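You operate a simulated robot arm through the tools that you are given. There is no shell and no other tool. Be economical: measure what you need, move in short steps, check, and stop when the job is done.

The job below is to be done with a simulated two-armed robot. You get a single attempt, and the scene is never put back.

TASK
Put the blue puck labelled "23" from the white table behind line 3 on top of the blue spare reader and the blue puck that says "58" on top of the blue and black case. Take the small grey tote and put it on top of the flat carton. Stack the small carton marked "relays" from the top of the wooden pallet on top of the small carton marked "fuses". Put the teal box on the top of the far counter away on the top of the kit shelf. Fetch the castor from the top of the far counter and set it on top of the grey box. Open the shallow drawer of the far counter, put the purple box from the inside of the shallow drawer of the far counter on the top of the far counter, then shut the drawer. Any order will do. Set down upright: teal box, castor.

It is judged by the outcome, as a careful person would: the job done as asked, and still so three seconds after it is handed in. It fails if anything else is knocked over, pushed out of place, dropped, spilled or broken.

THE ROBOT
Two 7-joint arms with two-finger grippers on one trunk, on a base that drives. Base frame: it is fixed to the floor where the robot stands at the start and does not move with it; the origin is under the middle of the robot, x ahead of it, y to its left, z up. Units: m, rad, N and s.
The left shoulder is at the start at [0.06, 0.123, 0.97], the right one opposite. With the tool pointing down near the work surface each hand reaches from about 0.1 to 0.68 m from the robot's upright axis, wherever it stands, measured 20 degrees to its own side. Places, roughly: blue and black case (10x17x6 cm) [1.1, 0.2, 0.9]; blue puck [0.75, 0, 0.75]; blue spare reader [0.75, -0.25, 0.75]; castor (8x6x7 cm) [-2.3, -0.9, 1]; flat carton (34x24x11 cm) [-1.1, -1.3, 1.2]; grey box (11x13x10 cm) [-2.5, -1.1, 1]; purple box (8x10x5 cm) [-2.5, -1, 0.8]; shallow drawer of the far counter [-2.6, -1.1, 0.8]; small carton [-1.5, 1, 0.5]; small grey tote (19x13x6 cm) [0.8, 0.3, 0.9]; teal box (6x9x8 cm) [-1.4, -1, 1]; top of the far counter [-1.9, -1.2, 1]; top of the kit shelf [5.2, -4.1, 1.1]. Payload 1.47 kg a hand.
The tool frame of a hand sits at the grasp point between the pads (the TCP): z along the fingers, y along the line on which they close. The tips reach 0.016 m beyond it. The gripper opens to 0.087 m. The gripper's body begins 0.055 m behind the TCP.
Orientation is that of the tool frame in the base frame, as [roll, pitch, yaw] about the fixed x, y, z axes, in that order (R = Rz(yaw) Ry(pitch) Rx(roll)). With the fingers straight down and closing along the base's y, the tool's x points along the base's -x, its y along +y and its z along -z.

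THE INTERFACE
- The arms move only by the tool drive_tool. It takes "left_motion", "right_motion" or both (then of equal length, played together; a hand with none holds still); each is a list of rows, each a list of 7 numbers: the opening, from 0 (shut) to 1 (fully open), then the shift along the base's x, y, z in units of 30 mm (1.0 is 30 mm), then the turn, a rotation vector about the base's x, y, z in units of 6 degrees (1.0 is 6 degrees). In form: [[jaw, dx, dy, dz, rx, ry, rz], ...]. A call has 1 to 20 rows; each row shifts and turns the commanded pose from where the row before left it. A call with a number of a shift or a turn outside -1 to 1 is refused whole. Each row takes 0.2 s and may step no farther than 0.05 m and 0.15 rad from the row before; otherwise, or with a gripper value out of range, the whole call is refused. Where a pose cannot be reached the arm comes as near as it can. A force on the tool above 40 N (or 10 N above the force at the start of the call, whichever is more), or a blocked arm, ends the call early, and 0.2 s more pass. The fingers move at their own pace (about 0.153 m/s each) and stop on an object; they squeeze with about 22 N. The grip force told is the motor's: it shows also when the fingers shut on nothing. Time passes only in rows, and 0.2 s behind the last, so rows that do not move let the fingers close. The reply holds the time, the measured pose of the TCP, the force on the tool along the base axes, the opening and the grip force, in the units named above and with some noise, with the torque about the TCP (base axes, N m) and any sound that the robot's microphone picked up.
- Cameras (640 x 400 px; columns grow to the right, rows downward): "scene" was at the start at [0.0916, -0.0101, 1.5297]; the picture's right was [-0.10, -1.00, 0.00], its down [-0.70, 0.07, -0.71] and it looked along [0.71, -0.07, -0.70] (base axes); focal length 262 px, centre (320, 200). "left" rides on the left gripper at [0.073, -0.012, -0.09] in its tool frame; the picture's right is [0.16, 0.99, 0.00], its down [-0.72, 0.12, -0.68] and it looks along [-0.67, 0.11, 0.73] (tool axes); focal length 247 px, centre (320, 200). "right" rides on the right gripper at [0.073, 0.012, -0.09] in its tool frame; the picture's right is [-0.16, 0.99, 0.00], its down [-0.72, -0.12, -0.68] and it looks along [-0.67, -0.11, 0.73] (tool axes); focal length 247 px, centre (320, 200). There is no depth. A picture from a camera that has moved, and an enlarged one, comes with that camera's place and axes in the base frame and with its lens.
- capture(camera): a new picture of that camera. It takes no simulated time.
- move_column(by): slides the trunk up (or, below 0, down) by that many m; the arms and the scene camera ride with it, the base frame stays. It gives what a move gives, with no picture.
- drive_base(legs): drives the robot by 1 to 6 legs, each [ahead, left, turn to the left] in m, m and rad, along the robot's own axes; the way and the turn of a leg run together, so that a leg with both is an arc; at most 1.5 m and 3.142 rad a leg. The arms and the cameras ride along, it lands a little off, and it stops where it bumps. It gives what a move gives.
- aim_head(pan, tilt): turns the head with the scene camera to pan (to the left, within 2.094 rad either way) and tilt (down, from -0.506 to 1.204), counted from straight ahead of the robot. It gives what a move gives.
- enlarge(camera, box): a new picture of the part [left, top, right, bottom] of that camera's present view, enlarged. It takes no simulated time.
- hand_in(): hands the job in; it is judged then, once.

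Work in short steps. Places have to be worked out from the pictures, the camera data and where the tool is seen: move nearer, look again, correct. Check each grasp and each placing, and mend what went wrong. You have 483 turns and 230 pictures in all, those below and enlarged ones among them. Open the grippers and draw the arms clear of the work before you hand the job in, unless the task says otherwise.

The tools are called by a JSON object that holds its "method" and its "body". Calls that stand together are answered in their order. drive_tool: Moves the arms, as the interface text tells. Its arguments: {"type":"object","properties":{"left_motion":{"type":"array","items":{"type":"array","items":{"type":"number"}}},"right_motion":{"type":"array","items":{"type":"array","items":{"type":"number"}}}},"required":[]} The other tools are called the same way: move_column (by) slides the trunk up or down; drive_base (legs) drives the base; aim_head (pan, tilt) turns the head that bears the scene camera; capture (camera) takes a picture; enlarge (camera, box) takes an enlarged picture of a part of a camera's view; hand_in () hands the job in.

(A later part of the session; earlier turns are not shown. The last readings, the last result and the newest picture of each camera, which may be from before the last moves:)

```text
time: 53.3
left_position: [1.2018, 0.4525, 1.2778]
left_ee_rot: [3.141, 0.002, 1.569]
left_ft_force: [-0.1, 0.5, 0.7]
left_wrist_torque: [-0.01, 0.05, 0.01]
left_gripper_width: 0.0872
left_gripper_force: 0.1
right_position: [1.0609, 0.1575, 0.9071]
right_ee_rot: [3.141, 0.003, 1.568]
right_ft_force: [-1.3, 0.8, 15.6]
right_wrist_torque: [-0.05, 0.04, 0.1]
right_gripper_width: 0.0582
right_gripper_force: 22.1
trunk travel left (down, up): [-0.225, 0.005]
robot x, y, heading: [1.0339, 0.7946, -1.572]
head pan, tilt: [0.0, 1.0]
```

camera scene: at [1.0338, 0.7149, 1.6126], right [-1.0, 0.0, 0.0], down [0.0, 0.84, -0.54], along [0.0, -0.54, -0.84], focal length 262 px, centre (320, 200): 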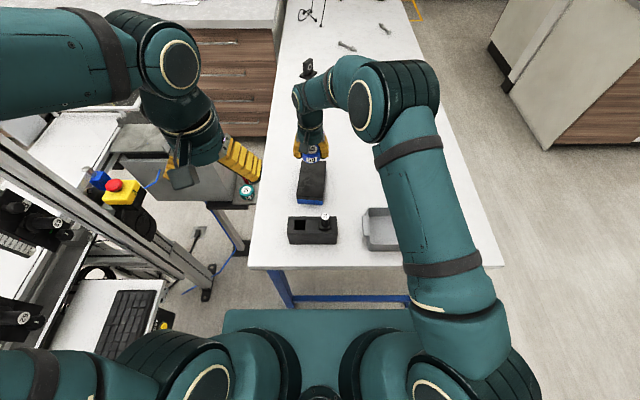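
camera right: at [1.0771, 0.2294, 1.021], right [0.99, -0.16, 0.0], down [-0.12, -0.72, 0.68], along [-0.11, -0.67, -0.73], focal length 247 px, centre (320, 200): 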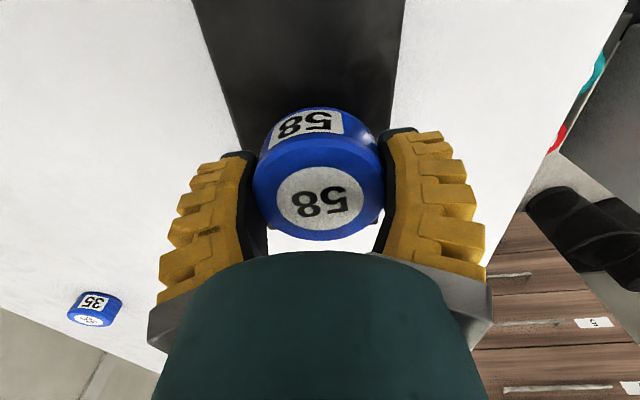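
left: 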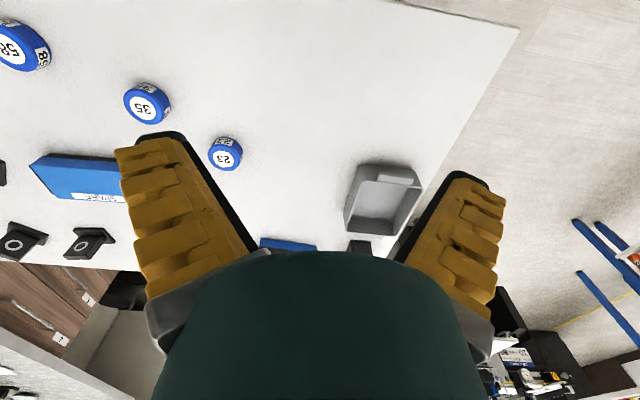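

Contact at 0.907. Release and rise.

{"method": "drive_tool", "body": {"right_motion": [[0.3, 0, 0, 0.03, 0, 0, 0], [1, 0, 0, 0, 0, 0, 0], [1, 0, 0, 0, 0, 0, 0], [1, 0, 0, 0.8, 0, 0, 0], [1, 0, 0, 1, 0, 0, 0], [1, 0, 0, 1, 0, 0, 0], [1, 0, 0, 1, 0, 0, 0], [1, 0, 0, 1, 0, 0, 0], [1, 0, 0, 1, 0, 0, 0]]}}

{"method": "capture", "body": {"camera": "right"}}

```text
time: 55.3
left_position: [1.2031, 0.4512, 1.2768]
left_ee_rot: [3.141, -0.002, 1.57]
left_ft_force: [-0.2, 0.3, 1.0]
left_wrist_torque: [0.0, -0.05, 0.04]
left_gripper_width: 0.0869
left_gripper_force: 0.1
right_position: [1.0603, 0.1572, 1.0797]
right_ee_rot: [-3.141, 0.0, 1.57]
right_ft_force: [0.1, 0.0, -1.0]
right_wrist_torque: [-0.02, 0.02, 0.02]
right_gripper_width: 0.0869
right_gripper_force: 0.1
trunk travel left (down, up): [-0.225, 0.005]
robot x, y, heading: [1.0357, 0.7965, -1.571]
head pan, tilt: [0.0, 1.0]
```

```text
197 pictures are left
camera right: at [1.0726, 0.2284, 1.1701], right [0.99, -0.16, 0.0], down [-0.12, -0.72, 0.68], along [-0.11, -0.67, -0.73], focal length 247 px, centre (320, 200)
```

right: 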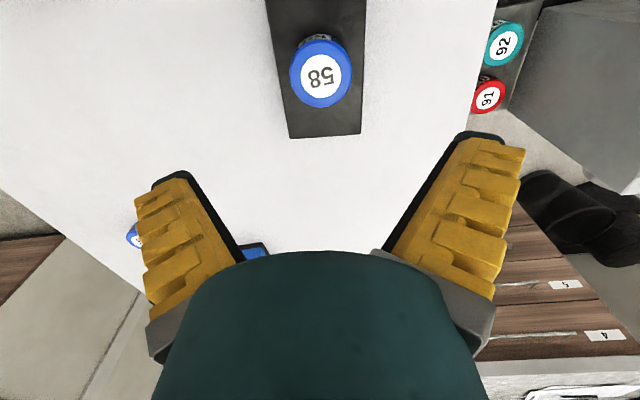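

58 is on the case. Now the tote (≈ x 0.71–0.90, y 0.27–0.40): I'll grip a long wall with the right hand, so go over there and turn the hand 90° on the way.

{"method": "drive_tool", "body": {"right_motion": [[1, -1, 0, 0, 0, 0, 0], [1, -1, 0, 0, 0, 0, 0], [1, -1, 0, 0, 0, 0, 1], [1, -1, 0, 0, 0, 0, 1], [1, -1, 0, 0, 0, 0, 1], [1, -1, 0, 0, 0, 0, 1], [1, -1, 0, 0, 0, 0, 1], [1, -1, 0, 0, 0, 0, 1], [1, -0.5, 1, 0, 0, 0, 1], [1, 0, 1, 0, 0, 0, 1], [1, 0, 1, 0, 0, 0, 1], [1, 0, 1, 0, 0, 0, 1], [1, 0, 1, 0, 0, 0, 1], [1, 0, 1, 0, 0, 0, 1], [1, 0, 1, 0, 0, 0, 1], [1, 0, 0.9, 0, 0, 0, 1], [1, 0, 0, 0, 0, 0, 1], [1, 0, 0, 0, 0, 0, 0]]}}

{"method": "capture", "body": {"camera": "right"}}

{"method": "capture", "body": {"camera": "scene"}}

```text
time: 59.1
left_position: [1.2025, 0.4516, 1.2767]
left_ee_rot: [-3.141, 0.0, 1.569]
left_ft_force: [-0.3, -1.1, 0.7]
left_wrist_torque: [-0.03, -0.01, 0.01]
left_gripper_width: 0.0871
left_gripper_force: 0.1
right_position: [0.8066, 0.3925, 1.0799]
right_ee_rot: [-3.141, 0.0, -3.141]
right_ft_force: [-0.2, -0.6, 0.0]
right_wrist_torque: [0.01, 0.01, -0.02]
right_gripper_width: 0.0871
right_gripper_force: 0.1
trunk travel left (down, up): [-0.225, 0.005]
robot x, y, heading: [1.0357, 0.7974, -1.571]
head pan, tilt: [0.0, 1.0]
```

```text
196 pictures are left
camera right: at [0.7338, 0.4031, 1.1697], right [0.16, 0.99, 0.0], down [0.72, -0.12, 0.68], along [0.67, -0.11, -0.73], focal length 247 px, centre (320, 200)
```

right: 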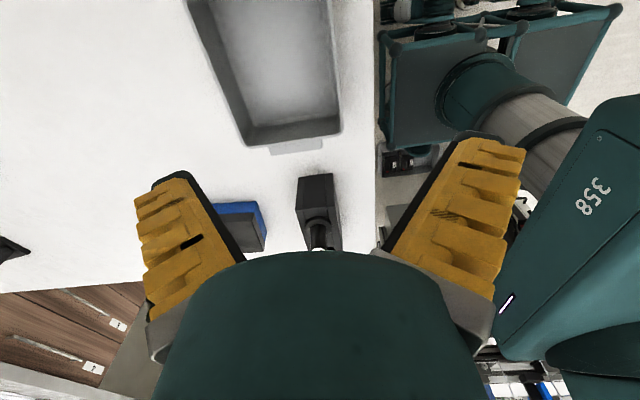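

```text
195 pictures are left
camera scene: at [1.0343, 0.715, 1.6126], right [-1.0, 0.0, 0.0], down [0.0, 0.84, -0.54], along [0.0, -0.54, -0.84], focal length 262 px, centre (320, 200)
```

scene: 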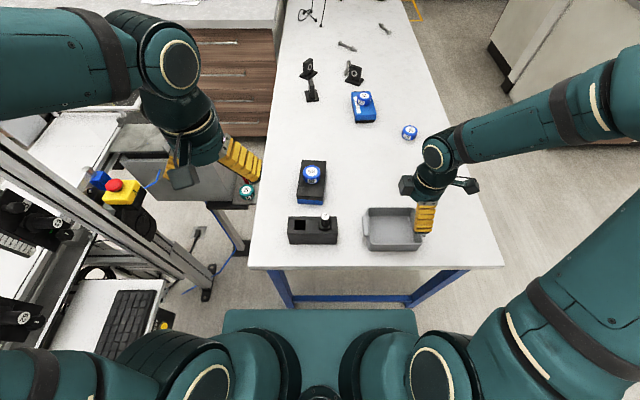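

Near wall's outer face runs at y≈0.408, turned about −3°. Lower the open fingers astride it at its middle (x≈0.80).

{"method": "drive_tool", "body": {"right_motion": [[1, -0.2, 0.4, -0.9, 0, 0, -0.5], [1, 0, 0, -1, 0, 0, 0], [1, 0, 0, -1, 0, 0, 0], [1, 0, 0, -1, 0, 0, 0], [1, 0, 0, 0, 0, 0, 0]]}}

{"method": "capture", "body": {"camera": "right"}}

{"method": "enlarge", "body": {"camera": "scene", "box": [340, 160, 500, 260]}}

```text
time: 60.3
left_position: [1.2014, 0.452, 1.2764]
left_ee_rot: [-3.14, 0.0, 1.569]
left_ft_force: [0.0, 0.2, 0.9]
left_wrist_torque: [-0.02, -0.01, 0.01]
left_gripper_width: 0.087
left_gripper_force: 0.0
right_position: [0.8005, 0.4048, 0.9611]
right_ee_rot: [3.139, -0.002, 3.086]
right_ft_force: [0.7, 0.3, 0.2]
right_wrist_torque: [-0.01, -0.02, 0.01]
right_gripper_width: 0.087
right_gripper_force: 0.0
trunk travel left (down, up): [-0.225, 0.005]
robot x, y, heading: [1.0344, 0.7935, -1.574]
head pan, tilt: [0.0, 1.0]
```

```text
194 pictures are left
camera right: at [0.7288, 0.4206, 1.0517], right [0.21, 0.98, 0.0], down [0.72, -0.15, 0.68], along [0.66, -0.14, -0.73], focal length 247 px, centre (320, 200)
```

right: 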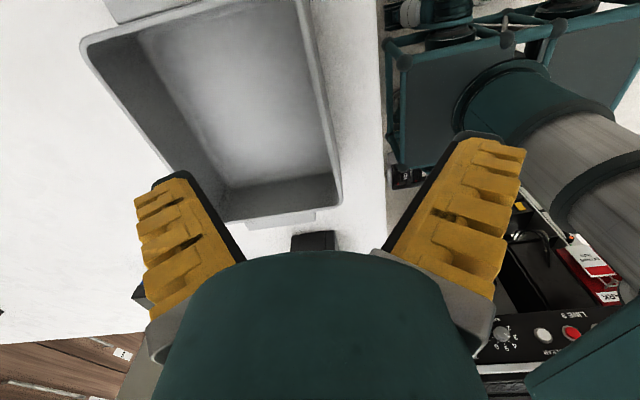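

```text
4.00 times, centred on (420, 210) of scene
camera zoom: at [1.034, 0.7154, 1.6127], right [-1.0, 0.0, 0.0], down [0.0, 0.84, -0.54], along [0.0, -0.54, -0.84], focal length 1046 px, centre (-80, 160)
```

zoom: 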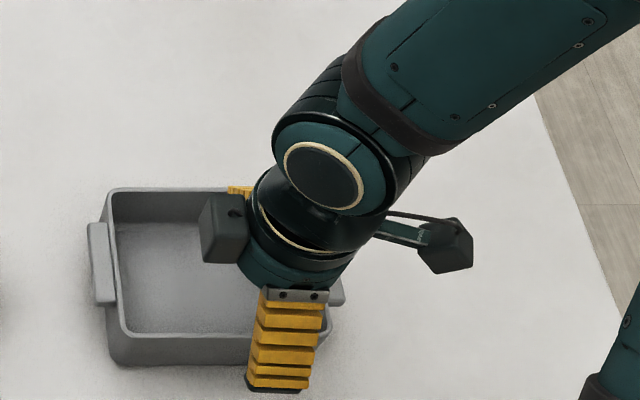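

Wall mid at y≈0.404, the hand straddles it. Down to 0.876 and close.

{"method": "drive_tool", "body": {"right_motion": [[1, 0, 0, -1, 0, 0, 0.25], [1, 0, 0, -1, 0, 0, 0], [1, 0, 0, -0.83, 0, 0, 0], [1, 0, 0, 0, 0, 0, 0], [0, 0, 0, 0, 0, 0, 0], [0, 0, 0, 0, 0, 0, 0], [0, 0, 0, 0, 0, 0, 0], [0, 0, 0, 0, 0, 0, 0]]}}

{"method": "capture", "body": {"camera": "right"}}

```text
time: 62.1
left_position: [1.2014, 0.4511, 1.2764]
left_ee_rot: [-3.141, 0.002, 1.569]
left_ft_force: [-0.5, 0.0, -0.3]
left_wrist_torque: [-0.02, -0.01, 0.02]
left_gripper_width: 0.0871
left_gripper_force: 0.2
right_position: [0.7994, 0.4072, 0.8766]
right_ee_rot: [3.141, 0.0, 3.114]
right_ft_force: [-0.6, -0.3, 2.5]
right_wrist_torque: [-0.01, -0.02, 0.08]
right_gripper_width: 0.0059
right_gripper_force: 22.1
trunk travel left (down, up): [-0.225, 0.005]
robot x, y, heading: [1.0347, 0.7942, -1.571]
head pan, tilt: [0.0, 1.0]
```

```text
192 pictures are left
camera right: at [0.7278, 0.4191, 0.9669], right [0.19, 0.98, 0.0], down [0.72, -0.14, 0.68], along [0.67, -0.13, -0.73], focal length 247 px, centre (320, 200)
```

right: 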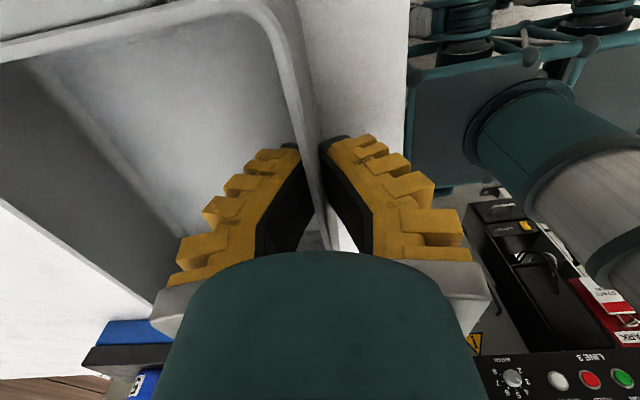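

Gripped on a 6 mm wall. Lift a few centimetres and check for sag.

{"method": "drive_tool", "body": {"right_motion": [[0, 0, 0, 0.5, 0, 0, 0], [0, 0, 0, 0.8, 0, 0, 0], [0, 0, 0, 0.8, 0, 0, 0], [0, 0, 0, 0, 0, 0, 0]]}}

{"method": "capture", "body": {"camera": "right"}}

{"method": "enlarge", "body": {"camera": "scene", "box": [340, 160, 500, 260]}}

```text
time: 63.1
left_position: [1.2023, 0.4505, 1.2765]
left_ee_rot: [3.141, 0.001, 1.568]
left_ft_force: [-0.4, -0.4, 0.4]
left_wrist_torque: [0.02, 0.0, -0.01]
left_gripper_width: 0.087
left_gripper_force: 0.0
right_position: [0.801, 0.4059, 0.9413]
right_ee_rot: [3.14, 0.0, 3.113]
right_ft_force: [-0.8, -0.3, -2.0]
right_wrist_torque: [0.11, 0.01, 0.01]
right_gripper_width: 0.0058
right_gripper_force: 21.3
trunk travel left (down, up): [-0.225, 0.005]
robot x, y, heading: [1.0328, 0.798, -1.576]
head pan, tilt: [0.0, 1.0]
```

```text
191 pictures are left
camera right: at [0.728, 0.4185, 1.0308], right [0.19, 0.98, 0.0], down [0.72, -0.14, 0.68], along [0.67, -0.13, -0.73], focal length 247 px, centre (320, 200)
```

right: 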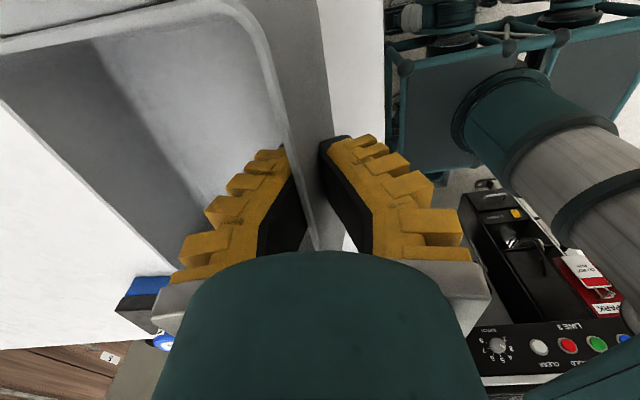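

```text
4.00 times, centred on (420, 210) of scene
camera zoom: at [1.0345, 0.7139, 1.6125], right [-1.0, 0.0, 0.0], down [0.0, 0.84, -0.54], along [0.0, -0.54, -0.84], focal length 1046 px, centre (-80, 160)
```

zoom: 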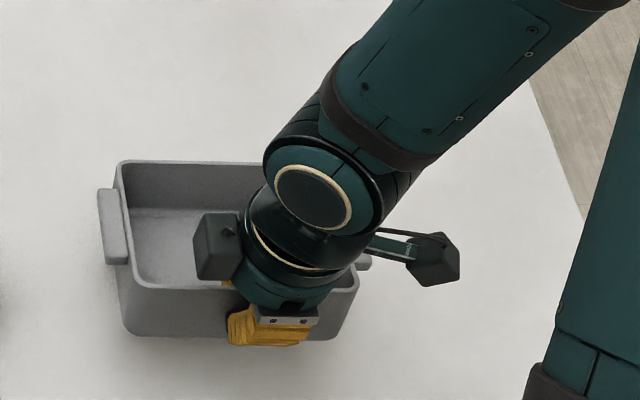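

Held with a slight sag (about 2 N). Raise it, then drive back round the table towards the far counter.

{"method": "drive_tool", "body": {"right_motion": [[0, 0, 0, 1, 0, 0, 0], [0, 0, 0, 1, 0, 0, 0], [0, 0, 0, 1, 0, 0, 0], [0, 0, 0, 1, 0, 0, 0], [0, 0, 0, 1, 0, 0, 0], [0, 0, 0, 1, 0, 0, 0]]}}

{"method": "drive_base", "body": {"legs": [[-0.15, 0, 0], [0, -0.95, 0], [1.0, -0.18, 0]]}}

{"method": "aim_head", "body": {"pan": -0.7, "tilt": 0.4}}

{"method": "capture", "body": {"camera": "scene"}}

```text
time: 64.5
left_position: [1.2024, 0.4514, 1.2769]
left_ee_rot: [3.141, -0.001, 1.568]
left_ft_force: [0.6, -0.3, 0.4]
left_wrist_torque: [0.01, 0.01, 0.01]
left_gripper_width: 0.0869
left_gripper_force: 0.0
right_position: [0.8018, 0.4058, 1.122]
right_ee_rot: [-3.141, 0.0, 3.114]
right_ft_force: [0.5, 0.6, -1.2]
right_wrist_torque: [0.08, 0.04, -0.04]
right_gripper_width: 0.006
right_gripper_force: 22.3
trunk travel left (down, up): [-0.225, 0.005]
robot x, y, heading: [1.0324, 0.7985, -1.569]
head pan, tilt: [0.0, 1.0]
```

```text
time: 78.9
left_position: [0.0393, -0.38, 1.2759]
left_ee_rot: [-3.14, 0.0, 1.54]
left_ft_force: [0.2, 0.2, 0.0]
left_wrist_torque: [0.02, 0.0, 0.01]
left_gripper_width: 0.087
left_gripper_force: 0.0
right_position: [-0.362, -0.4123, 1.1217]
right_ee_rot: [-3.141, 0.0, 3.085]
right_ft_force: [1.3, -0.1, -0.9]
right_wrist_torque: [0.07, -0.01, -0.01]
right_gripper_width: 0.006
right_gripper_force: 22.2
trunk travel left (down, up): [-0.225, 0.005]
robot x, y, heading: [-0.1201, -0.028, -1.6]
head pan, tilt: [0.0, 1.0]
```

```text
time: 80.0
left_position: [0.0407, -0.3791, 1.2765]
left_ee_rot: [-3.14, 0.001, 1.54]
left_ft_force: [0.4, 0.3, -0.5]
left_wrist_torque: [0.01, 0.01, 0.0]
left_gripper_width: 0.0871
left_gripper_force: 0.0
right_position: [-0.3619, -0.4139, 1.1209]
right_ee_rot: [3.141, 0.001, 3.083]
right_ft_force: [-0.8, 0.7, -1.2]
right_wrist_torque: [0.1, 0.0, 0.01]
right_gripper_width: 0.006
right_gripper_force: 21.9
trunk travel left (down, up): [-0.225, 0.005]
robot x, y, heading: [-0.1165, -0.0295, -1.605]
head pan, tilt: [-0.7, 0.4]
```

```text
189 pictures are left
camera scene: at [-0.1797, -0.1103, 1.6628], right [-0.74, 0.67, 0.0], down [0.26, 0.29, -0.92], along [-0.61, -0.69, -0.39], focal length 262 px, centre (320, 200)
```

scene: 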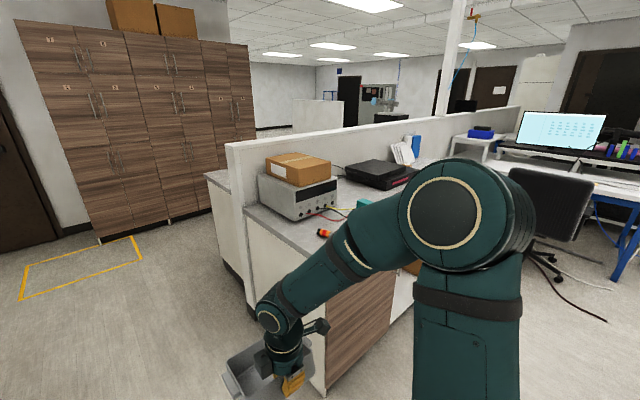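

The flat carton lies on a grey instrument at the counter's near end, about (−1.06, −1.3). Raise the tote to clear it, then drive over in front of it, facing −y.

{"method": "drive_tool", "body": {"right_motion": [[0, 0, 0, 1, 0, 0, 0], [0, 0, 0, 1, 0, 0, 0], [0, 0, 0, 1, 0, 0, 0], [0, 0, 0, 1, 0, 0, 0], [0, 0, 0, 1, 0, 0, 0], [0, 0, 0, 1, 0, 0, 0], [0, 0, 0, 1, 0, 0, 0], [0, 0, 0, 1, 0, 0, 0], [0, 0, 0, 1, 0, 0, 0]]}}

{"method": "drive_base", "body": {"legs": [[0, -0.8, 0.034], [0.3, 0, 0]]}}

{"method": "aim_head", "body": {"pan": -0.2, "tilt": 0.7}}

{"method": "capture", "body": {"camera": "scene"}}

```text
time: 82.0
left_position: [0.0396, -0.3799, 1.276]
left_ee_rot: [3.141, 0.0, 1.539]
left_ft_force: [1.1, 0.1, -0.7]
left_wrist_torque: [-0.01, -0.06, -0.01]
left_gripper_width: 0.087
left_gripper_force: 0.1
right_position: [-0.3618, -0.4135, 1.389]
right_ee_rot: [-3.14, 0.001, 3.085]
right_ft_force: [0.2, 0.0, -1.1]
right_wrist_torque: [0.07, 0.01, 0.01]
right_gripper_width: 0.0061
right_gripper_force: 22.4
trunk travel left (down, up): [-0.225, 0.005]
robot x, y, heading: [-0.1135, -0.0308, -1.605]
head pan, tilt: [-0.7, 0.4]
```

```text
time: 91.1
left_position: [-0.7439, -0.6642, 1.276]
left_ee_rot: [-3.141, 0.001, 1.58]
left_ft_force: [-0.4, -0.2, 0.3]
left_wrist_torque: [0.05, -0.01, 0.02]
left_gripper_width: 0.0869
left_gripper_force: 0.0
right_position: [-1.1441, -0.7152, 1.3882]
right_ee_rot: [-3.14, 0.0, 3.127]
right_ft_force: [-0.6, -0.4, -1.2]
right_wrist_torque: [0.08, -0.02, 0.01]
right_gripper_width: 0.0059
right_gripper_force: 21.7
trunk travel left (down, up): [-0.225, 0.005]
robot x, y, heading: [-0.9166, -0.3213, -1.557]
head pan, tilt: [-0.7, 0.4]
```

```text
time: 92.0
left_position: [-0.7432, -0.6635, 1.2755]
left_ee_rot: [-3.141, 0.001, 1.58]
left_ft_force: [-0.7, 1.7, 0.1]
left_wrist_torque: [0.02, 0.01, 0.0]
left_gripper_width: 0.0871
left_gripper_force: 0.1
right_position: [-1.1424, -0.7149, 1.3884]
right_ee_rot: [-3.141, -0.001, 3.125]
right_ft_force: [0.1, -0.3, -2.1]
right_wrist_torque: [0.08, 0.03, -0.02]
right_gripper_width: 0.0058
right_gripper_force: 22.1
trunk travel left (down, up): [-0.225, 0.005]
robot x, y, heading: [-0.9166, -0.322, -1.562]
head pan, tilt: [-0.201, 0.7]
```

```text
188 pictures are left
camera scene: at [-0.9309, -0.4162, 1.636], right [-0.98, 0.19, 0.0], down [0.12, 0.63, -0.77], along [-0.15, -0.75, -0.64], focal length 262 px, centre (320, 200)
```

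scene: 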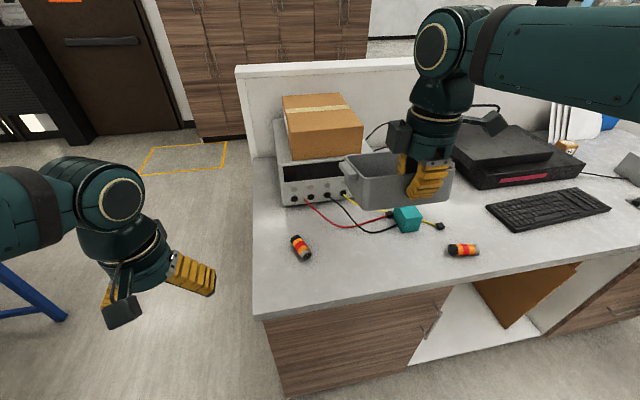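

Carton top ≈ (−1.10, −1.29, 1.28), 24 cm wide in x, 34 deep in y; the teal box is on the counter nearby. Move ahead 0.16 m and look down to check clearance.

{"method": "drive_base", "body": {"legs": [[0.16, 0, -0.01]]}}

{"method": "aim_head", "body": {"pan": 0.0, "tilt": 1.2}}

{"method": "capture", "body": {"camera": "scene"}}

```text
time: 93.4
left_position: [-0.7463, -0.8228, 1.2763]
left_ee_rot: [-3.142, -0.001, 1.57]
left_ft_force: [0.1, 0.1, -0.6]
left_wrist_torque: [0.05, 0.02, 0.02]
left_gripper_width: 0.0868
left_gripper_force: 0.0
right_position: [-1.1478, -0.8697, 1.3897]
right_ee_rot: [3.139, 0.0, 3.115]
right_ft_force: [-0.4, -0.2, -1.1]
right_wrist_torque: [0.09, 0.02, 0.03]
right_gripper_width: 0.0062
right_gripper_force: 21.8
trunk travel left (down, up): [-0.225, 0.005]
robot x, y, heading: [-0.9185, -0.479, -1.571]
head pan, tilt: [-0.201, 0.7]
```

```text
time: 94.3
left_position: [-0.7467, -0.8224, 1.2778]
left_ee_rot: [3.141, 0.001, 1.569]
left_ft_force: [0.2, 0.0, 0.1]
left_wrist_torque: [0.02, 0.01, -0.02]
left_gripper_width: 0.0871
left_gripper_force: 0.1
right_position: [-1.1472, -0.8684, 1.3885]
right_ee_rot: [-3.141, 0.001, 3.114]
right_ft_force: [-0.6, -0.3, -0.9]
right_wrist_torque: [0.08, 0.03, 0.04]
right_gripper_width: 0.006
right_gripper_force: 21.3
trunk travel left (down, up): [-0.225, 0.005]
robot x, y, heading: [-0.9118, -0.477, -1.571]
head pan, tilt: [0.0, 1.201]
```

```text
187 pictures are left
camera scene: at [-0.9143, -0.5453, 1.6001], right [-1.0, 0.0, 0.0], down [0.0, 0.93, -0.36], along [0.0, -0.36, -0.93], focal length 262 px, centre (320, 200)
```

scene: 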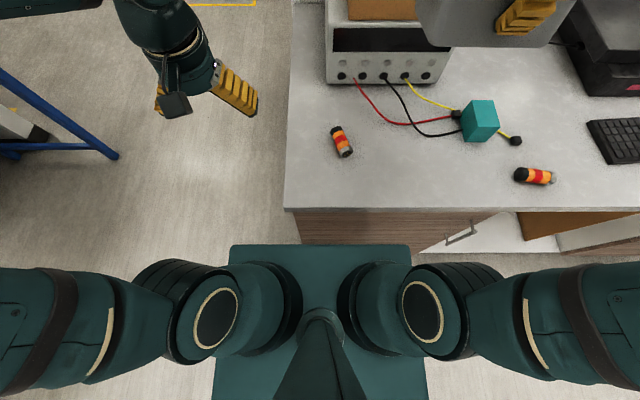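

There's room for another 4 cm. Then extend the hand over the carton and see how far it reaches.

{"method": "drive_base", "body": {"legs": [[0.04, 0, 0]]}}

{"method": "drive_tool", "body": {"right_motion": [[0, 0, -1, 0, 0, 0, 0], [0, 0.2, -1, 0, 0, 0, 0], [0, 0.2, -1, 0, 0, 0, 0], [0, 0.2, -1, 0, 0, 0, 0], [0, 0.2, -1, 0, 0, 0, 0], [0, 0.2, -1, 0, 0, 0, 0], [0, 0.2, -1, 0, 0, 0, 0], [0, 0, 0, 0, 0, 0, 0]]}}

{"method": "aim_head", "body": {"pan": -0.2, "tilt": 0.5}}

{"method": "capture", "body": {"camera": "scene"}}

```text
time: 95.3
left_position: [-0.7473, -0.8515, 1.2759]
left_ee_rot: [3.141, -0.002, 1.572]
left_ft_force: [-0.2, -0.9, 0.5]
left_wrist_torque: [0.0, 0.01, 0.03]
left_gripper_width: 0.087
left_gripper_force: 0.1
right_position: [-1.1456, -0.8985, 1.3876]
right_ee_rot: [3.138, 0.0, 3.118]
right_ft_force: [0.3, -1.1, -2.0]
right_wrist_torque: [0.12, 0.01, 0.03]
right_gripper_width: 0.0061
right_gripper_force: 22.3
trunk travel left (down, up): [-0.225, 0.005]
robot x, y, heading: [-0.9143, -0.5004, -1.57]
head pan, tilt: [0.0, 1.201]
stopped in leg 1: the robot was blocked; the commanded pose is now the measured one
```

```text
time: 97.1
left_position: [-0.7472, -0.8467, 1.2767]
left_ee_rot: [-3.141, 0.0, 1.568]
left_ft_force: [-0.4, -0.5, 0.1]
left_wrist_torque: [0.01, -0.01, 0.04]
left_gripper_width: 0.087
left_gripper_force: 0.1
right_position: [-1.1122, -1.1035, 1.3893]
right_ee_rot: [-3.141, -0.001, 3.113]
right_ft_force: [0.2, -0.4, -1.5]
right_wrist_torque: [0.04, 0.0, 0.02]
right_gripper_width: 0.0059
right_gripper_force: 22.1
trunk travel left (down, up): [-0.225, 0.005]
robot x, y, heading: [-0.9156, -0.5055, -1.572]
head pan, tilt: [0.0, 1.201]
```

```text
time: 98.2
left_position: [-0.7466, -0.8471, 1.2774]
left_ee_rot: [-3.141, 0.001, 1.571]
left_ft_force: [-0.1, -0.2, 0.1]
left_wrist_torque: [-0.02, 0.02, -0.03]
left_gripper_width: 0.0872
left_gripper_force: 0.1
right_position: [-1.1107, -1.1032, 1.3892]
right_ee_rot: [3.137, 0.001, 3.114]
right_ft_force: [0.4, -0.1, -1.3]
right_wrist_torque: [0.07, 0.02, -0.02]
right_gripper_width: 0.0058
right_gripper_force: 22.2
trunk travel left (down, up): [-0.225, 0.005]
robot x, y, heading: [-0.9168, -0.5023, -1.569]
head pan, tilt: [-0.201, 0.499]
```

```text
186 pictures are left
camera scene: at [-0.9329, -0.6043, 1.6536], right [-0.98, 0.2, 0.0], down [0.1, 0.47, -0.88], along [-0.18, -0.86, -0.48], focal length 262 px, centre (320, 200)
```

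scene: 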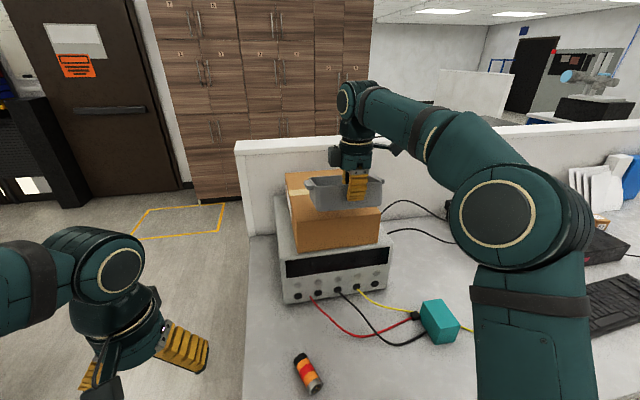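

The base just bumped the counter; I'll ease back 1 cm. The arm still reaches well, so extend further to y≈−1.18.

{"method": "drive_base", "body": {"legs": [[-0.012, 0, 0]]}}

{"method": "drive_tool", "body": {"right_motion": [[0, 0.1, -1, 0, 0, 0, 0], [0, 0.1, -1, 0, 0, 0, 0], [0, 0, -0.9, 0, 0, 0, 0], [0, 0, 0, 0, 0, 0, 0]]}}

{"method": "enlarge", "body": {"camera": "scene", "box": [240, 120, 440, 245]}}

{"method": "capture", "body": {"camera": "right"}}

```text
time: 98.9
left_position: [-0.7473, -0.8369, 1.2757]
left_ee_rot: [3.141, -0.001, 1.569]
left_ft_force: [-0.3, -1.2, 0.1]
left_wrist_torque: [0.03, 0.0, 0.0]
left_gripper_width: 0.087
left_gripper_force: 0.0
right_position: [-1.1107, -1.0936, 1.3884]
right_ee_rot: [3.138, 0.0, 3.115]
right_ft_force: [0.9, -0.7, -2.0]
right_wrist_torque: [0.08, -0.04, -0.01]
right_gripper_width: 0.0057
right_gripper_force: 21.9
trunk travel left (down, up): [-0.225, 0.005]
robot x, y, heading: [-0.914, -0.4887, -1.571]
head pan, tilt: [-0.201, 0.499]
```

```text
time: 99.9
left_position: [-0.7471, -0.8362, 1.277]
left_ee_rot: [-3.141, -0.001, 1.571]
left_ft_force: [-1.2, -1.4, -0.3]
left_wrist_torque: [0.03, 0.0, 0.0]
left_gripper_width: 0.0871
left_gripper_force: 0.0
right_position: [-1.1067, -1.1585, 1.3849]
right_ee_rot: [3.139, 0.001, 3.116]
right_ft_force: [0.6, -0.1, -1.4]
right_wrist_torque: [0.08, -0.02, -0.01]
right_gripper_width: 0.0061
right_gripper_force: 21.6
right hand out of reach, approached as far as the arm can: row 3
trunk travel left (down, up): [-0.225, 0.005]
robot x, y, heading: [-0.9148, -0.4923, -1.571]
head pan, tilt: [-0.201, 0.499]
```

```text
3.20 times, centred on (340, 182) of scene
camera zoom: at [-0.9328, -0.593, 1.6537], right [-0.98, 0.2, 0.0], down [0.1, 0.47, -0.88], along [-0.18, -0.86, -0.48], focal length 837 px, centre (256, 256)
```

zoom: 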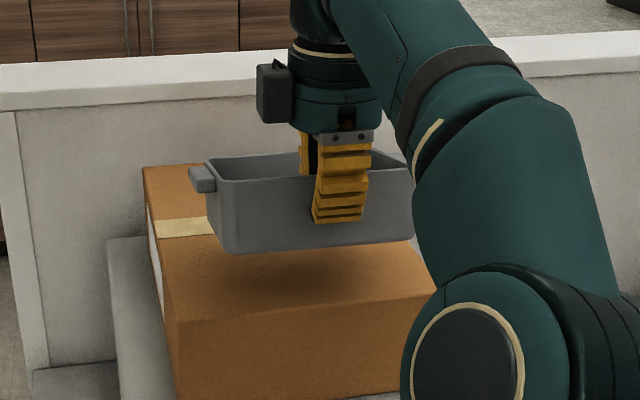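

```text
184 pictures are left
camera right: at [-1.1798, -1.1466, 1.4749], right [0.18, 0.98, 0.0], down [0.72, -0.14, 0.68], along [0.67, -0.12, -0.73], focal length 247 px, centre (320, 200)
```

right: 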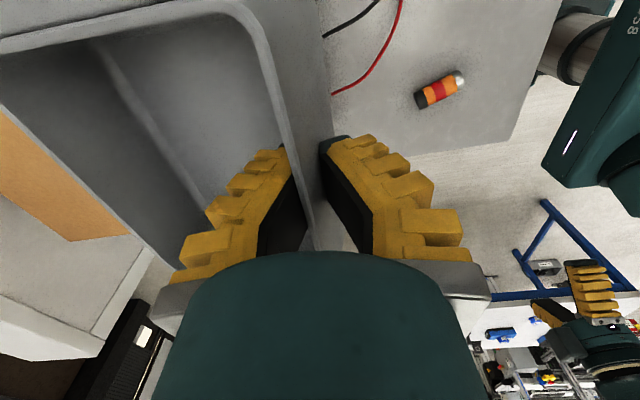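

From this side the carton is at the edge of reach (top z≈1.26, y −1.19…−1.53). The counter's open end (x≈−0.83) gives a much shorter reach, so I'll pull back and drive round to face it from the end.

{"method": "drive_tool", "body": {"right_motion": [[0, 0, 0, 0.8, 0, 0, 0], [0, 0, 1, 0, 0, 0, 0], [0, 0, 1, 0, 0, 0, 0], [0, 0, 1, 0, 0, 0, 0], [0, 0, 1, 0, 0, 0, 0], [0, 0, 1, 0, 0, 0, 0], [0, 0, 1, 0, 0, 0, 0], [0, 0, 1, 0, 0, 0, 0], [0, 0, 1, 0, 0, 0, 0]]}}

{"method": "drive_base", "body": {"legs": [[-0.3, 0, 0], [0, 0.6, 0]]}}

{"method": "aim_head", "body": {"pan": 0, "tilt": 0.7}}

{"method": "capture", "body": {"camera": "scene"}}

```text
time: 101.9
left_position: [-0.7461, -0.8359, 1.2769]
left_ee_rot: [-3.141, -0.001, 1.568]
left_ft_force: [-0.2, 0.0, -0.7]
left_wrist_torque: [-0.02, 0.02, 0.01]
left_gripper_width: 0.087
left_gripper_force: 0.0
right_position: [-1.1062, -0.9096, 1.3943]
right_ee_rot: [-3.142, 0.0, 3.115]
right_ft_force: [-0.3, 0.3, -0.7]
right_wrist_torque: [0.05, 0.0, 0.0]
right_gripper_width: 0.0058
right_gripper_force: 22.2
right hand out of reach, approached as far as the arm can: row 1
trunk travel left (down, up): [-0.225, 0.005]
robot x, y, heading: [-0.917, -0.49, -1.575]
head pan, tilt: [-0.201, 0.499]
```

```text
time: 109.4
left_position: [-0.1419, -0.5318, 1.2768]
left_ee_rot: [3.141, -0.001, 1.572]
left_ft_force: [0.8, -0.4, 0.2]
left_wrist_torque: [-0.04, -0.04, 0.0]
left_gripper_width: 0.0871
left_gripper_force: 0.0
right_position: [-0.5009, -0.6066, 1.3939]
right_ee_rot: [3.141, 0.001, 3.119]
right_ft_force: [-0.1, 0.1, -2.1]
right_wrist_torque: [0.08, 0.0, -0.03]
right_gripper_width: 0.006
right_gripper_force: 21.4
trunk travel left (down, up): [-0.225, 0.005]
robot x, y, heading: [-0.3075, -0.185, -1.567]
head pan, tilt: [-0.201, 0.499]
```

```text
time: 110.1
left_position: [-0.1417, -0.5314, 1.2772]
left_ee_rot: [-3.141, -0.001, 1.573]
left_ft_force: [-0.5, 0.3, -0.2]
left_wrist_torque: [0.02, 0.01, 0.02]
left_gripper_width: 0.0871
left_gripper_force: 0.1
right_position: [-0.5014, -0.6071, 1.3925]
right_ee_rot: [3.141, 0.001, 3.119]
right_ft_force: [-0.8, 0.1, -1.0]
right_wrist_torque: [0.09, 0.03, -0.01]
right_gripper_width: 0.0064
right_gripper_force: 21.8
trunk travel left (down, up): [-0.225, 0.005]
robot x, y, heading: [-0.3108, -0.1834, -1.57]
head pan, tilt: [0.0, 0.7]
```

```text
183 pictures are left
camera scene: at [-0.3108, -0.284, 1.636], right [-1.0, 0.0, 0.0], down [0.0, 0.64, -0.77], along [0.0, -0.77, -0.64], focal length 262 px, centre (320, 200)
```

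scene: 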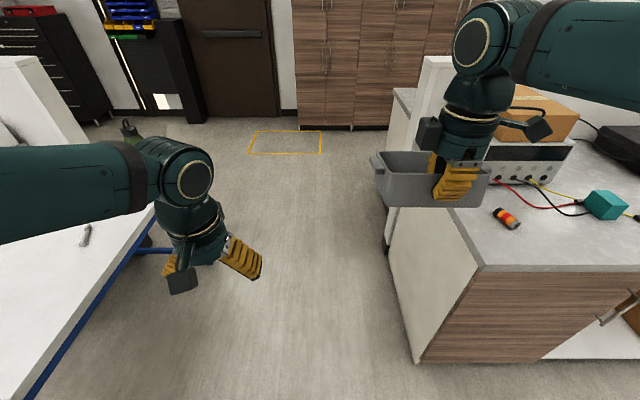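

The aisle at the counter's end is free. Drive down it and turn to face −x.

{"method": "drive_base", "body": {"legs": [[1.2, 0.1, 0], [0, 0, -1.571]]}}

{"method": "capture", "body": {"camera": "scene"}}

```text
time: 119.9
left_position: [-0.5607, -1.5524, 1.277]
left_ee_rot: [-3.141, 0.001, 0.014]
left_ft_force: [0.3, 0.3, 0.0]
left_wrist_torque: [0.0, -0.01, 0.0]
left_gripper_width: 0.0869
left_gripper_force: 0.0
right_position: [-0.6393, -1.1949, 1.3939]
right_ee_rot: [3.139, 0.0, 1.558]
right_ft_force: [-0.2, -0.1, -1.4]
right_wrist_torque: [0.01, -0.05, 0.04]
right_gripper_width: 0.0061
right_gripper_force: 21.7
trunk travel left (down, up): [-0.225, 0.005]
robot x, y, heading: [-0.2189, -1.3798, -3.123]
head pan, tilt: [0.0, 0.7]
```

```text
182 pictures are left
camera scene: at [-0.3128, -1.3829, 1.636], right [-0.01, 1.0, 0.0], down [0.64, 0.01, -0.76], along [-0.76, -0.01, -0.64], focal length 262 px, centre (320, 200)
```

scene: 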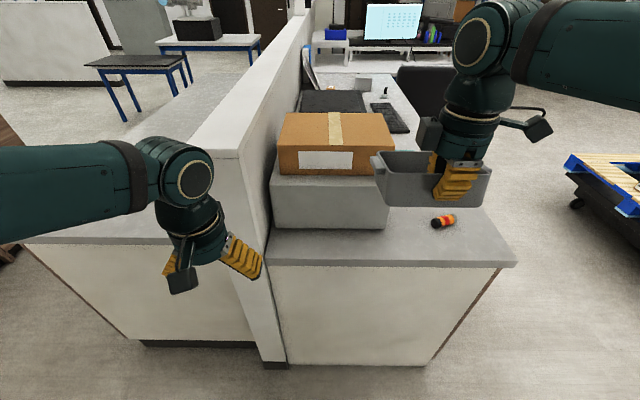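

Carton top centre ≈ (−1.12, −1.345, 1.263). The partition (y≈−1.57, top ≈1.33) lies in the left hand's way, so raise and pull back the left hand before driving 0.26 m ahead.

{"method": "drive_tool", "body": {"left_motion": [[1, 0.5, 0.5, 1, 0, 0, 0], [1, 0.5, 0.5, 1, 0, 0, 0], [1, 0.5, 0.5, 1, 0, 0, 0], [1, 0.5, 0.5, 1, 0, 0, 0], [1, 0.5, 0.5, 1, 0, 0, 0], [1, 0, 0, 1, 0, 0, 0], [1, 0, 0, 1, 0, 0, 0]]}}

{"method": "drive_base", "body": {"legs": [[0.26, 0, -0.018]]}}

{"method": "capture", "body": {"camera": "scene"}}

```text
time: 121.5
left_position: [-0.486, -1.4778, 1.4874]
left_ee_rot: [-3.141, 0.001, 0.012]
left_ft_force: [-0.1, 0.1, 0.3]
left_wrist_torque: [0.02, -0.01, 0.0]
left_gripper_width: 0.0869
left_gripper_force: 0.1
right_position: [-0.6397, -1.1939, 1.3932]
right_ee_rot: [3.14, 0.001, 1.56]
right_ft_force: [-0.4, -0.2, -1.5]
right_wrist_torque: [-0.02, -0.09, -0.03]
right_gripper_width: 0.0059
right_gripper_force: 22.1
trunk travel left (down, up): [-0.225, 0.005]
robot x, y, heading: [-0.2167, -1.3806, -3.132]
head pan, tilt: [0.0, 0.7]
```

```text
time: 123.4
left_position: [-0.7534, -1.4739, 1.4885]
left_ee_rot: [3.141, 0.001, -0.005]
left_ft_force: [-1.0, -0.1, -0.3]
left_wrist_torque: [0.01, -0.04, 0.01]
left_gripper_width: 0.0868
left_gripper_force: 0.1
right_position: [-0.903, -1.1886, 1.3942]
right_ee_rot: [3.14, -0.001, 1.541]
right_ft_force: [0.3, 0.3, -1.1]
right_wrist_torque: [0.03, -0.1, 0.04]
right_gripper_width: 0.006
right_gripper_force: 22.3
trunk travel left (down, up): [-0.225, 0.005]
robot x, y, heading: [-0.4859, -1.3824, 3.135]
head pan, tilt: [0.0, 0.7]
```

```text
181 pictures are left
camera scene: at [-0.5791, -1.3826, 1.636], right [0.0, 1.0, 0.0], down [0.64, 0.0, -0.76], along [-0.76, 0.0, -0.64], focal length 262 px, centre (320, 200)
```

scene: 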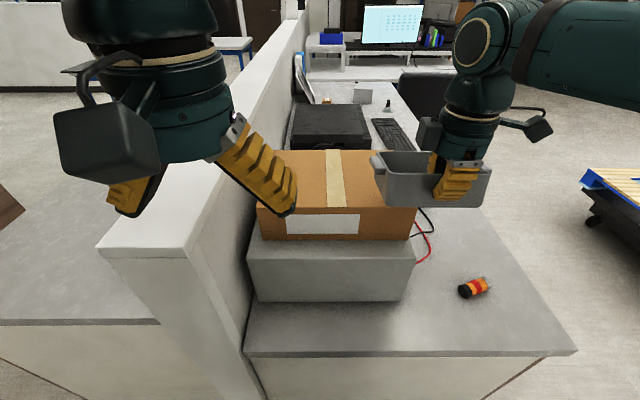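

Positions agree. Shift the left hand aside, then bring the tote over the carton.

{"method": "drive_tool", "body": {"left_motion": [[1, 0.7, -0.8, 0, 0, 0, 0], [1, 0.7, -0.8, 0, 0, 0, 0], [1, 0.7, -0.8, 0, 0, 0, 0], [1, 0.7, -0.8, 0, 0, 0, 0], [1, 0.7, -0.8, 0, 0, 0, 0]]}}

{"method": "drive_tool", "body": {"right_motion": [[0, -0.87, -0.87, 0, 0, 0, 0], [0, -0.87, -0.87, 0, 0, 0, 0], [0, -0.87, -0.87, 0, 0, 0, 0], [0, -0.87, -0.87, 0, 0, 0, 0], [0, -0.87, -0.87, 0, 0, 0, 0], [0, -0.87, -0.87, 0, 0, 0, 0], [0, 0, 0, 0, 0, 0, 0]]}}

{"method": "capture", "body": {"camera": "scene"}}

{"method": "capture", "body": {"camera": "right"}}

```text
time: 124.6
left_position: [-0.6469, -1.5952, 1.4881]
left_ee_rot: [3.141, 0.0, -0.005]
left_ft_force: [0.7, 0.1, 0.1]
left_wrist_torque: [0.0, 0.04, 0.0]
left_gripper_width: 0.0871
left_gripper_force: 0.0
right_position: [-0.9031, -1.1889, 1.3941]
right_ee_rot: [3.138, 0.0, 1.543]
right_ft_force: [0.8, -0.5, -1.8]
right_wrist_torque: [0.0, -0.06, -0.01]
right_gripper_width: 0.0059
right_gripper_force: 22.3
trunk travel left (down, up): [-0.225, 0.005]
robot x, y, heading: [-0.4859, -1.3794, 3.141]
head pan, tilt: [0.0, 0.7]
```

```text
time: 126.2
left_position: [-0.6473, -1.5933, 1.4888]
left_ee_rot: [-3.14, 0.002, -0.005]
left_ft_force: [0.5, 0.7, -1.1]
left_wrist_torque: [-0.01, 0.03, 0.02]
left_gripper_width: 0.0869
left_gripper_force: 0.1
right_position: [-1.0599, -1.3454, 1.395]
right_ee_rot: [-3.141, 0.0, 1.541]
right_ft_force: [1.4, 0.5, -1.6]
right_wrist_torque: [-0.03, -0.04, -0.02]
right_gripper_width: 0.0061
right_gripper_force: 21.9
trunk travel left (down, up): [-0.225, 0.005]
robot x, y, heading: [-0.4832, -1.3797, 3.137]
head pan, tilt: [0.0, 0.7]
```

```text
180 pictures are left
camera scene: at [-0.5773, -1.3814, 1.6361], right [0.0, 1.0, 0.0], down [0.64, 0.0, -0.77], along [-0.77, 0.0, -0.64], focal length 262 px, centre (320, 200)
```

scene: 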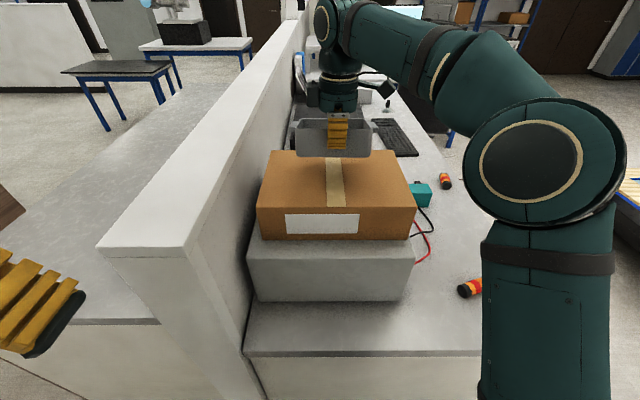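

```text
179 pictures are left
camera right: at [-1.0451, -1.2739, 1.4843], right [0.98, -0.19, 0.0], down [-0.14, -0.72, 0.68], along [-0.13, -0.67, -0.73], focal length 247 px, centre (320, 200)
```

right: 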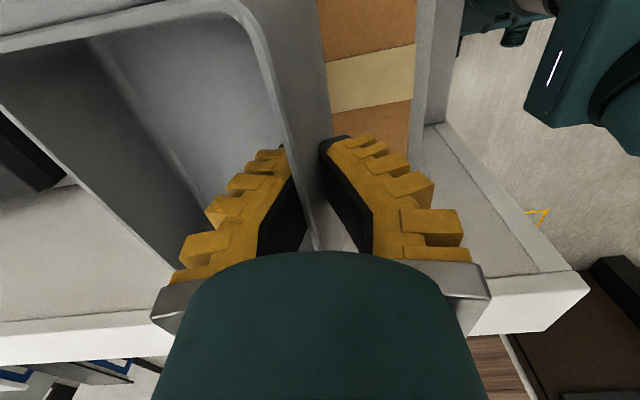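

Tote is over the carton. Lower gradually to about 1.325 and check.

{"method": "drive_tool", "body": {"right_motion": [[0, 0, 0, -1, 0, 0, 0], [0, 0, 0, -0.8, 0, 0, 0], [0, 0, 0, -0.3, 0, 0, 0], [0, 0, 0, -0.2, 0, 0, 0], [0, 0, 0, 0, 0, 0, 0]]}}

{"method": "enlarge", "body": {"camera": "scene", "box": [240, 90, 440, 215]}}

```text
time: 127.4
left_position: [-0.6469, -1.5944, 1.4876]
left_ee_rot: [3.141, 0.001, -0.006]
left_ft_force: [-0.1, 0.9, -0.1]
left_wrist_torque: [-0.01, 0.0, 0.02]
left_gripper_width: 0.087
left_gripper_force: 0.1
right_position: [-1.0584, -1.345, 1.3252]
right_ee_rot: [3.14, 0.0, 1.542]
right_ft_force: [-0.4, 0.9, -0.5]
right_wrist_torque: [-0.02, -0.01, -0.01]
right_gripper_width: 0.0062
right_gripper_force: 21.8
trunk travel left (down, up): [-0.225, 0.005]
robot x, y, heading: [-0.4808, -1.3834, 3.138]
head pan, tilt: [0.0, 0.7]
```

```text
3.20 times, centred on (340, 152) of scene
camera zoom: at [-0.5786, -1.3827, 1.636], right [0.0, 1.0, 0.0], down [0.64, 0.0, -0.76], along [-0.76, 0.0, -0.64], focal length 837 px, centre (256, 352)
```

zoom: 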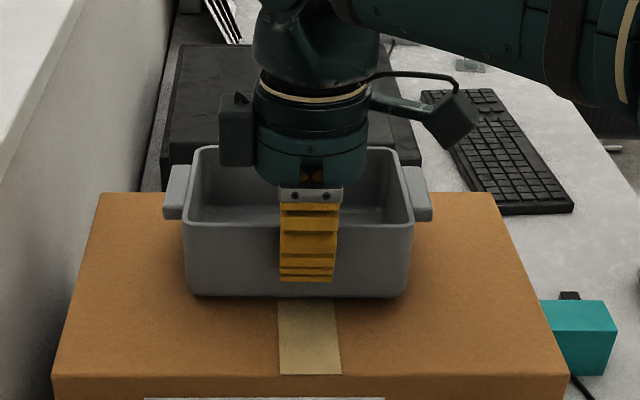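

{"method": "drive_tool", "body": {"right_motion": [[0, 0, 0, -0.2, 0, 0, 0], [0, 0, 0, -0.2, 0, 0, 0], [0, 0, 0, -0.1, 0, 0, 0], [0, 0, 0, 0, 0, 0, 0]]}}

{"method": "enlarge", "body": {"camera": "scene", "box": [240, 90, 440, 215]}}

```text
time: 128.4
left_position: [-0.6473, -1.5935, 1.4879]
left_ee_rot: [-3.14, 0.0, -0.003]
left_ft_force: [0.9, -0.3, -0.3]
left_wrist_torque: [0.0, -0.03, -0.01]
left_gripper_width: 0.0868
left_gripper_force: 0.1
right_position: [-1.0583, -1.3453, 1.3123]
right_ee_rot: [3.141, 0.002, 1.541]
right_ft_force: [-4.0, 0.1, 17.0]
right_wrist_torque: [-0.16, 0.01, 0.06]
right_gripper_width: 0.0111
right_gripper_force: 22.3
trunk travel left (down, up): [-0.225, 0.005]
robot x, y, heading: [-0.4837, -1.3804, 3.138]
head pan, tilt: [0.0, 0.7]
```

```text
3.20 times, centred on (340, 152) of scene
camera zoom: at [-0.5776, -1.3827, 1.6361], right [0.0, 1.0, 0.0], down [0.64, 0.0, -0.77], along [-0.77, 0.0, -0.64], focal length 837 px, centre (256, 352)
```

zoom: 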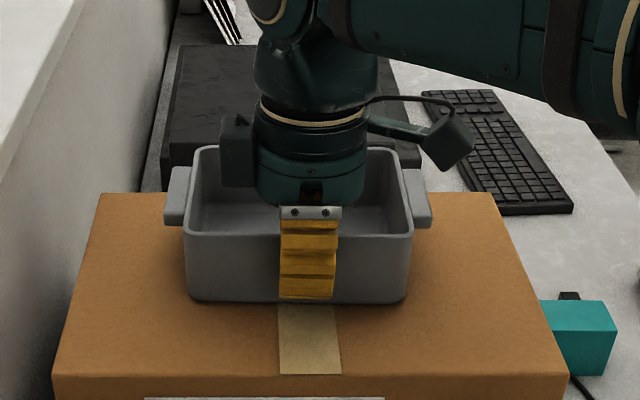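

Seated (17 N). Open and rise.

{"method": "drive_tool", "body": {"right_motion": [[0.15, 0, 0, 0.1, 0, 0, 0], [0.4, 0, 0, 0, 0, 0, 0], [0.8, 0, 0, 0, 0, 0, 0], [0.8, 0, 0, 0, 0, 0, 0], [0.8, 0, 0, 0.8, 0, 0, 0], [0.8, 0, 0, 1, 0, 0, 0], [0.8, 0, 0, 1, 0, 0, 0], [0.8, 0, 0, 1, 0, 0, 0], [1, 0.5, 0.5, 0.3, 0, 0, 0], [1, 1, 0.8, 0, 0, 0, 0], [1, 1, 0.8, 0, 0, 0, 0]]}}

{"method": "capture", "body": {"camera": "scene"}}

```text
time: 130.8
left_position: [-0.6462, -1.5935, 1.4878]
left_ee_rot: [-3.141, 0.002, -0.003]
left_ft_force: [0.8, -0.1, 0.1]
left_wrist_torque: [-0.01, 0.05, 0.0]
left_gripper_width: 0.0867
left_gripper_force: 0.0
right_position: [-0.9836, -1.2814, 1.4391]
right_ee_rot: [3.14, 0.0, 1.54]
right_ft_force: [0.8, 0.1, -0.5]
right_wrist_torque: [-0.02, 0.03, 0.01]
right_gripper_width: 0.0872
right_gripper_force: 0.1
trunk travel left (down, up): [-0.225, 0.005]
robot x, y, heading: [-0.4831, -1.3835, 3.139]
head pan, tilt: [0.0, 0.7]
```

```text
176 pictures are left
camera scene: at [-0.5771, -1.3818, 1.6361], right [0.0, 1.0, 0.0], down [0.64, 0.0, -0.77], along [-0.77, 0.0, -0.64], focal length 262 px, centre (320, 200)
```

scene: 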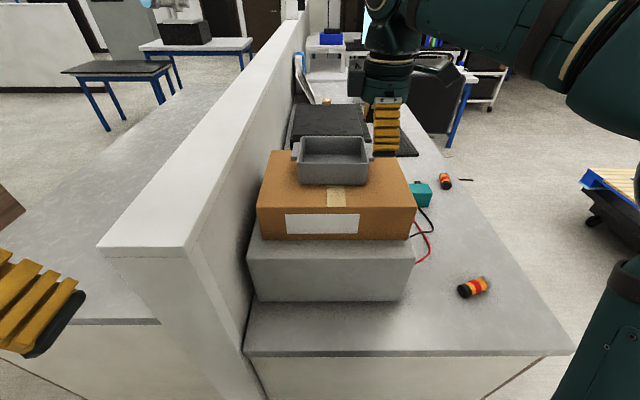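

The tote stands level on the carton. Retract the right hand, back out, and move along to look at the rest of the far counter.

{"method": "drive_tool", "body": {"right_motion": [[1, 1, 0, 0, 0, 0, 0], [1, 1, 0, 0, 0, 0, 0], [1, 1, 0, 0, 0, 0, 0], [1, 1, 0, 0, 0, 0, 0], [1, 1, 0, 0, 0, 0, 0], [1, 1, 0.5, 0, 0, 0, 0]]}}

{"method": "drive_base", "body": {"legs": [[-0.25, 0, 0], [0, -1.15, 0]]}}

{"method": "aim_head", "body": {"pan": 0, "tilt": 0.4}}

{"method": "capture", "body": {"camera": "scene"}}

```text
time: 132.2
left_position: [-0.6464, -1.5933, 1.488]
left_ee_rot: [3.14, 0.0, -0.005]
left_ft_force: [1.0, 0.8, 0.6]
left_wrist_torque: [-0.04, 0.06, -0.01]
left_gripper_width: 0.087
left_gripper_force: 0.1
right_position: [-0.8006, -1.2666, 1.4363]
right_ee_rot: [-3.141, -0.001, 1.543]
right_ft_force: [0.5, 0.6, -0.2]
right_wrist_torque: [0.0, 0.02, 0.03]
right_gripper_width: 0.0871
right_gripper_force: 0.0
trunk travel left (down, up): [-0.225, 0.005]
robot x, y, heading: [-0.4813, -1.3806, 3.139]
head pan, tilt: [0.0, 0.7]
```

```text
time: 144.2
left_position: [-0.4026, -0.4263, 1.4873]
left_ee_rot: [-3.141, -0.001, 0.018]
left_ft_force: [0.7, -0.3, 0.0]
left_wrist_torque: [-0.05, -0.02, -0.02]
left_gripper_width: 0.087
left_gripper_force: 0.0
right_position: [-0.5663, -0.1039, 1.4366]
right_ee_rot: [3.141, -0.001, 1.567]
right_ft_force: [0.1, 0.4, -0.2]
right_wrist_torque: [0.03, 0.0, -0.03]
right_gripper_width: 0.0871
right_gripper_force: 0.1
trunk travel left (down, up): [-0.225, 0.005]
robot x, y, heading: [-0.2443, -0.2123, -3.121]
head pan, tilt: [0.0, 0.7]
```

```text
time: 145.0
left_position: [-0.403, -0.4269, 1.4877]
left_ee_rot: [-3.141, -0.001, 0.019]
left_ft_force: [-0.6, 0.7, 0.4]
left_wrist_torque: [-0.01, -0.01, 0.02]
left_gripper_width: 0.0871
left_gripper_force: 0.1
right_position: [-0.5659, -0.1042, 1.435]
right_ee_rot: [3.139, -0.001, 1.565]
right_ft_force: [0.1, -0.5, 0.2]
right_wrist_torque: [0.02, 0.02, 0.01]
right_gripper_width: 0.0872
right_gripper_force: 0.2
trunk travel left (down, up): [-0.225, 0.005]
robot x, y, heading: [-0.2398, -0.2093, -3.121]
head pan, tilt: [0.0, 0.4]
```

```text
175 pictures are left
camera scene: at [-0.3461, -0.2143, 1.6628], right [-0.02, 1.0, 0.0], down [0.39, 0.01, -0.92], along [-0.92, -0.02, -0.39], focal length 262 px, centre (320, 200)
```

scene: 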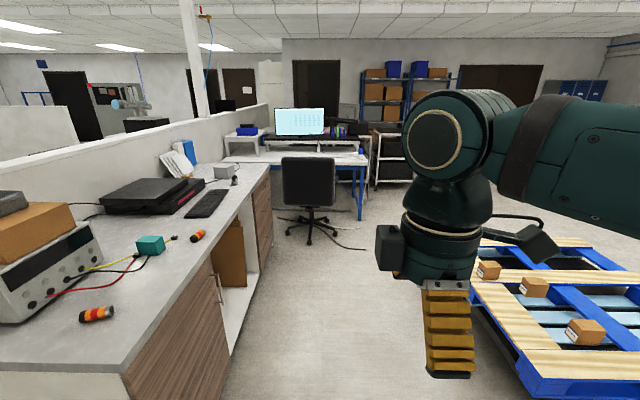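

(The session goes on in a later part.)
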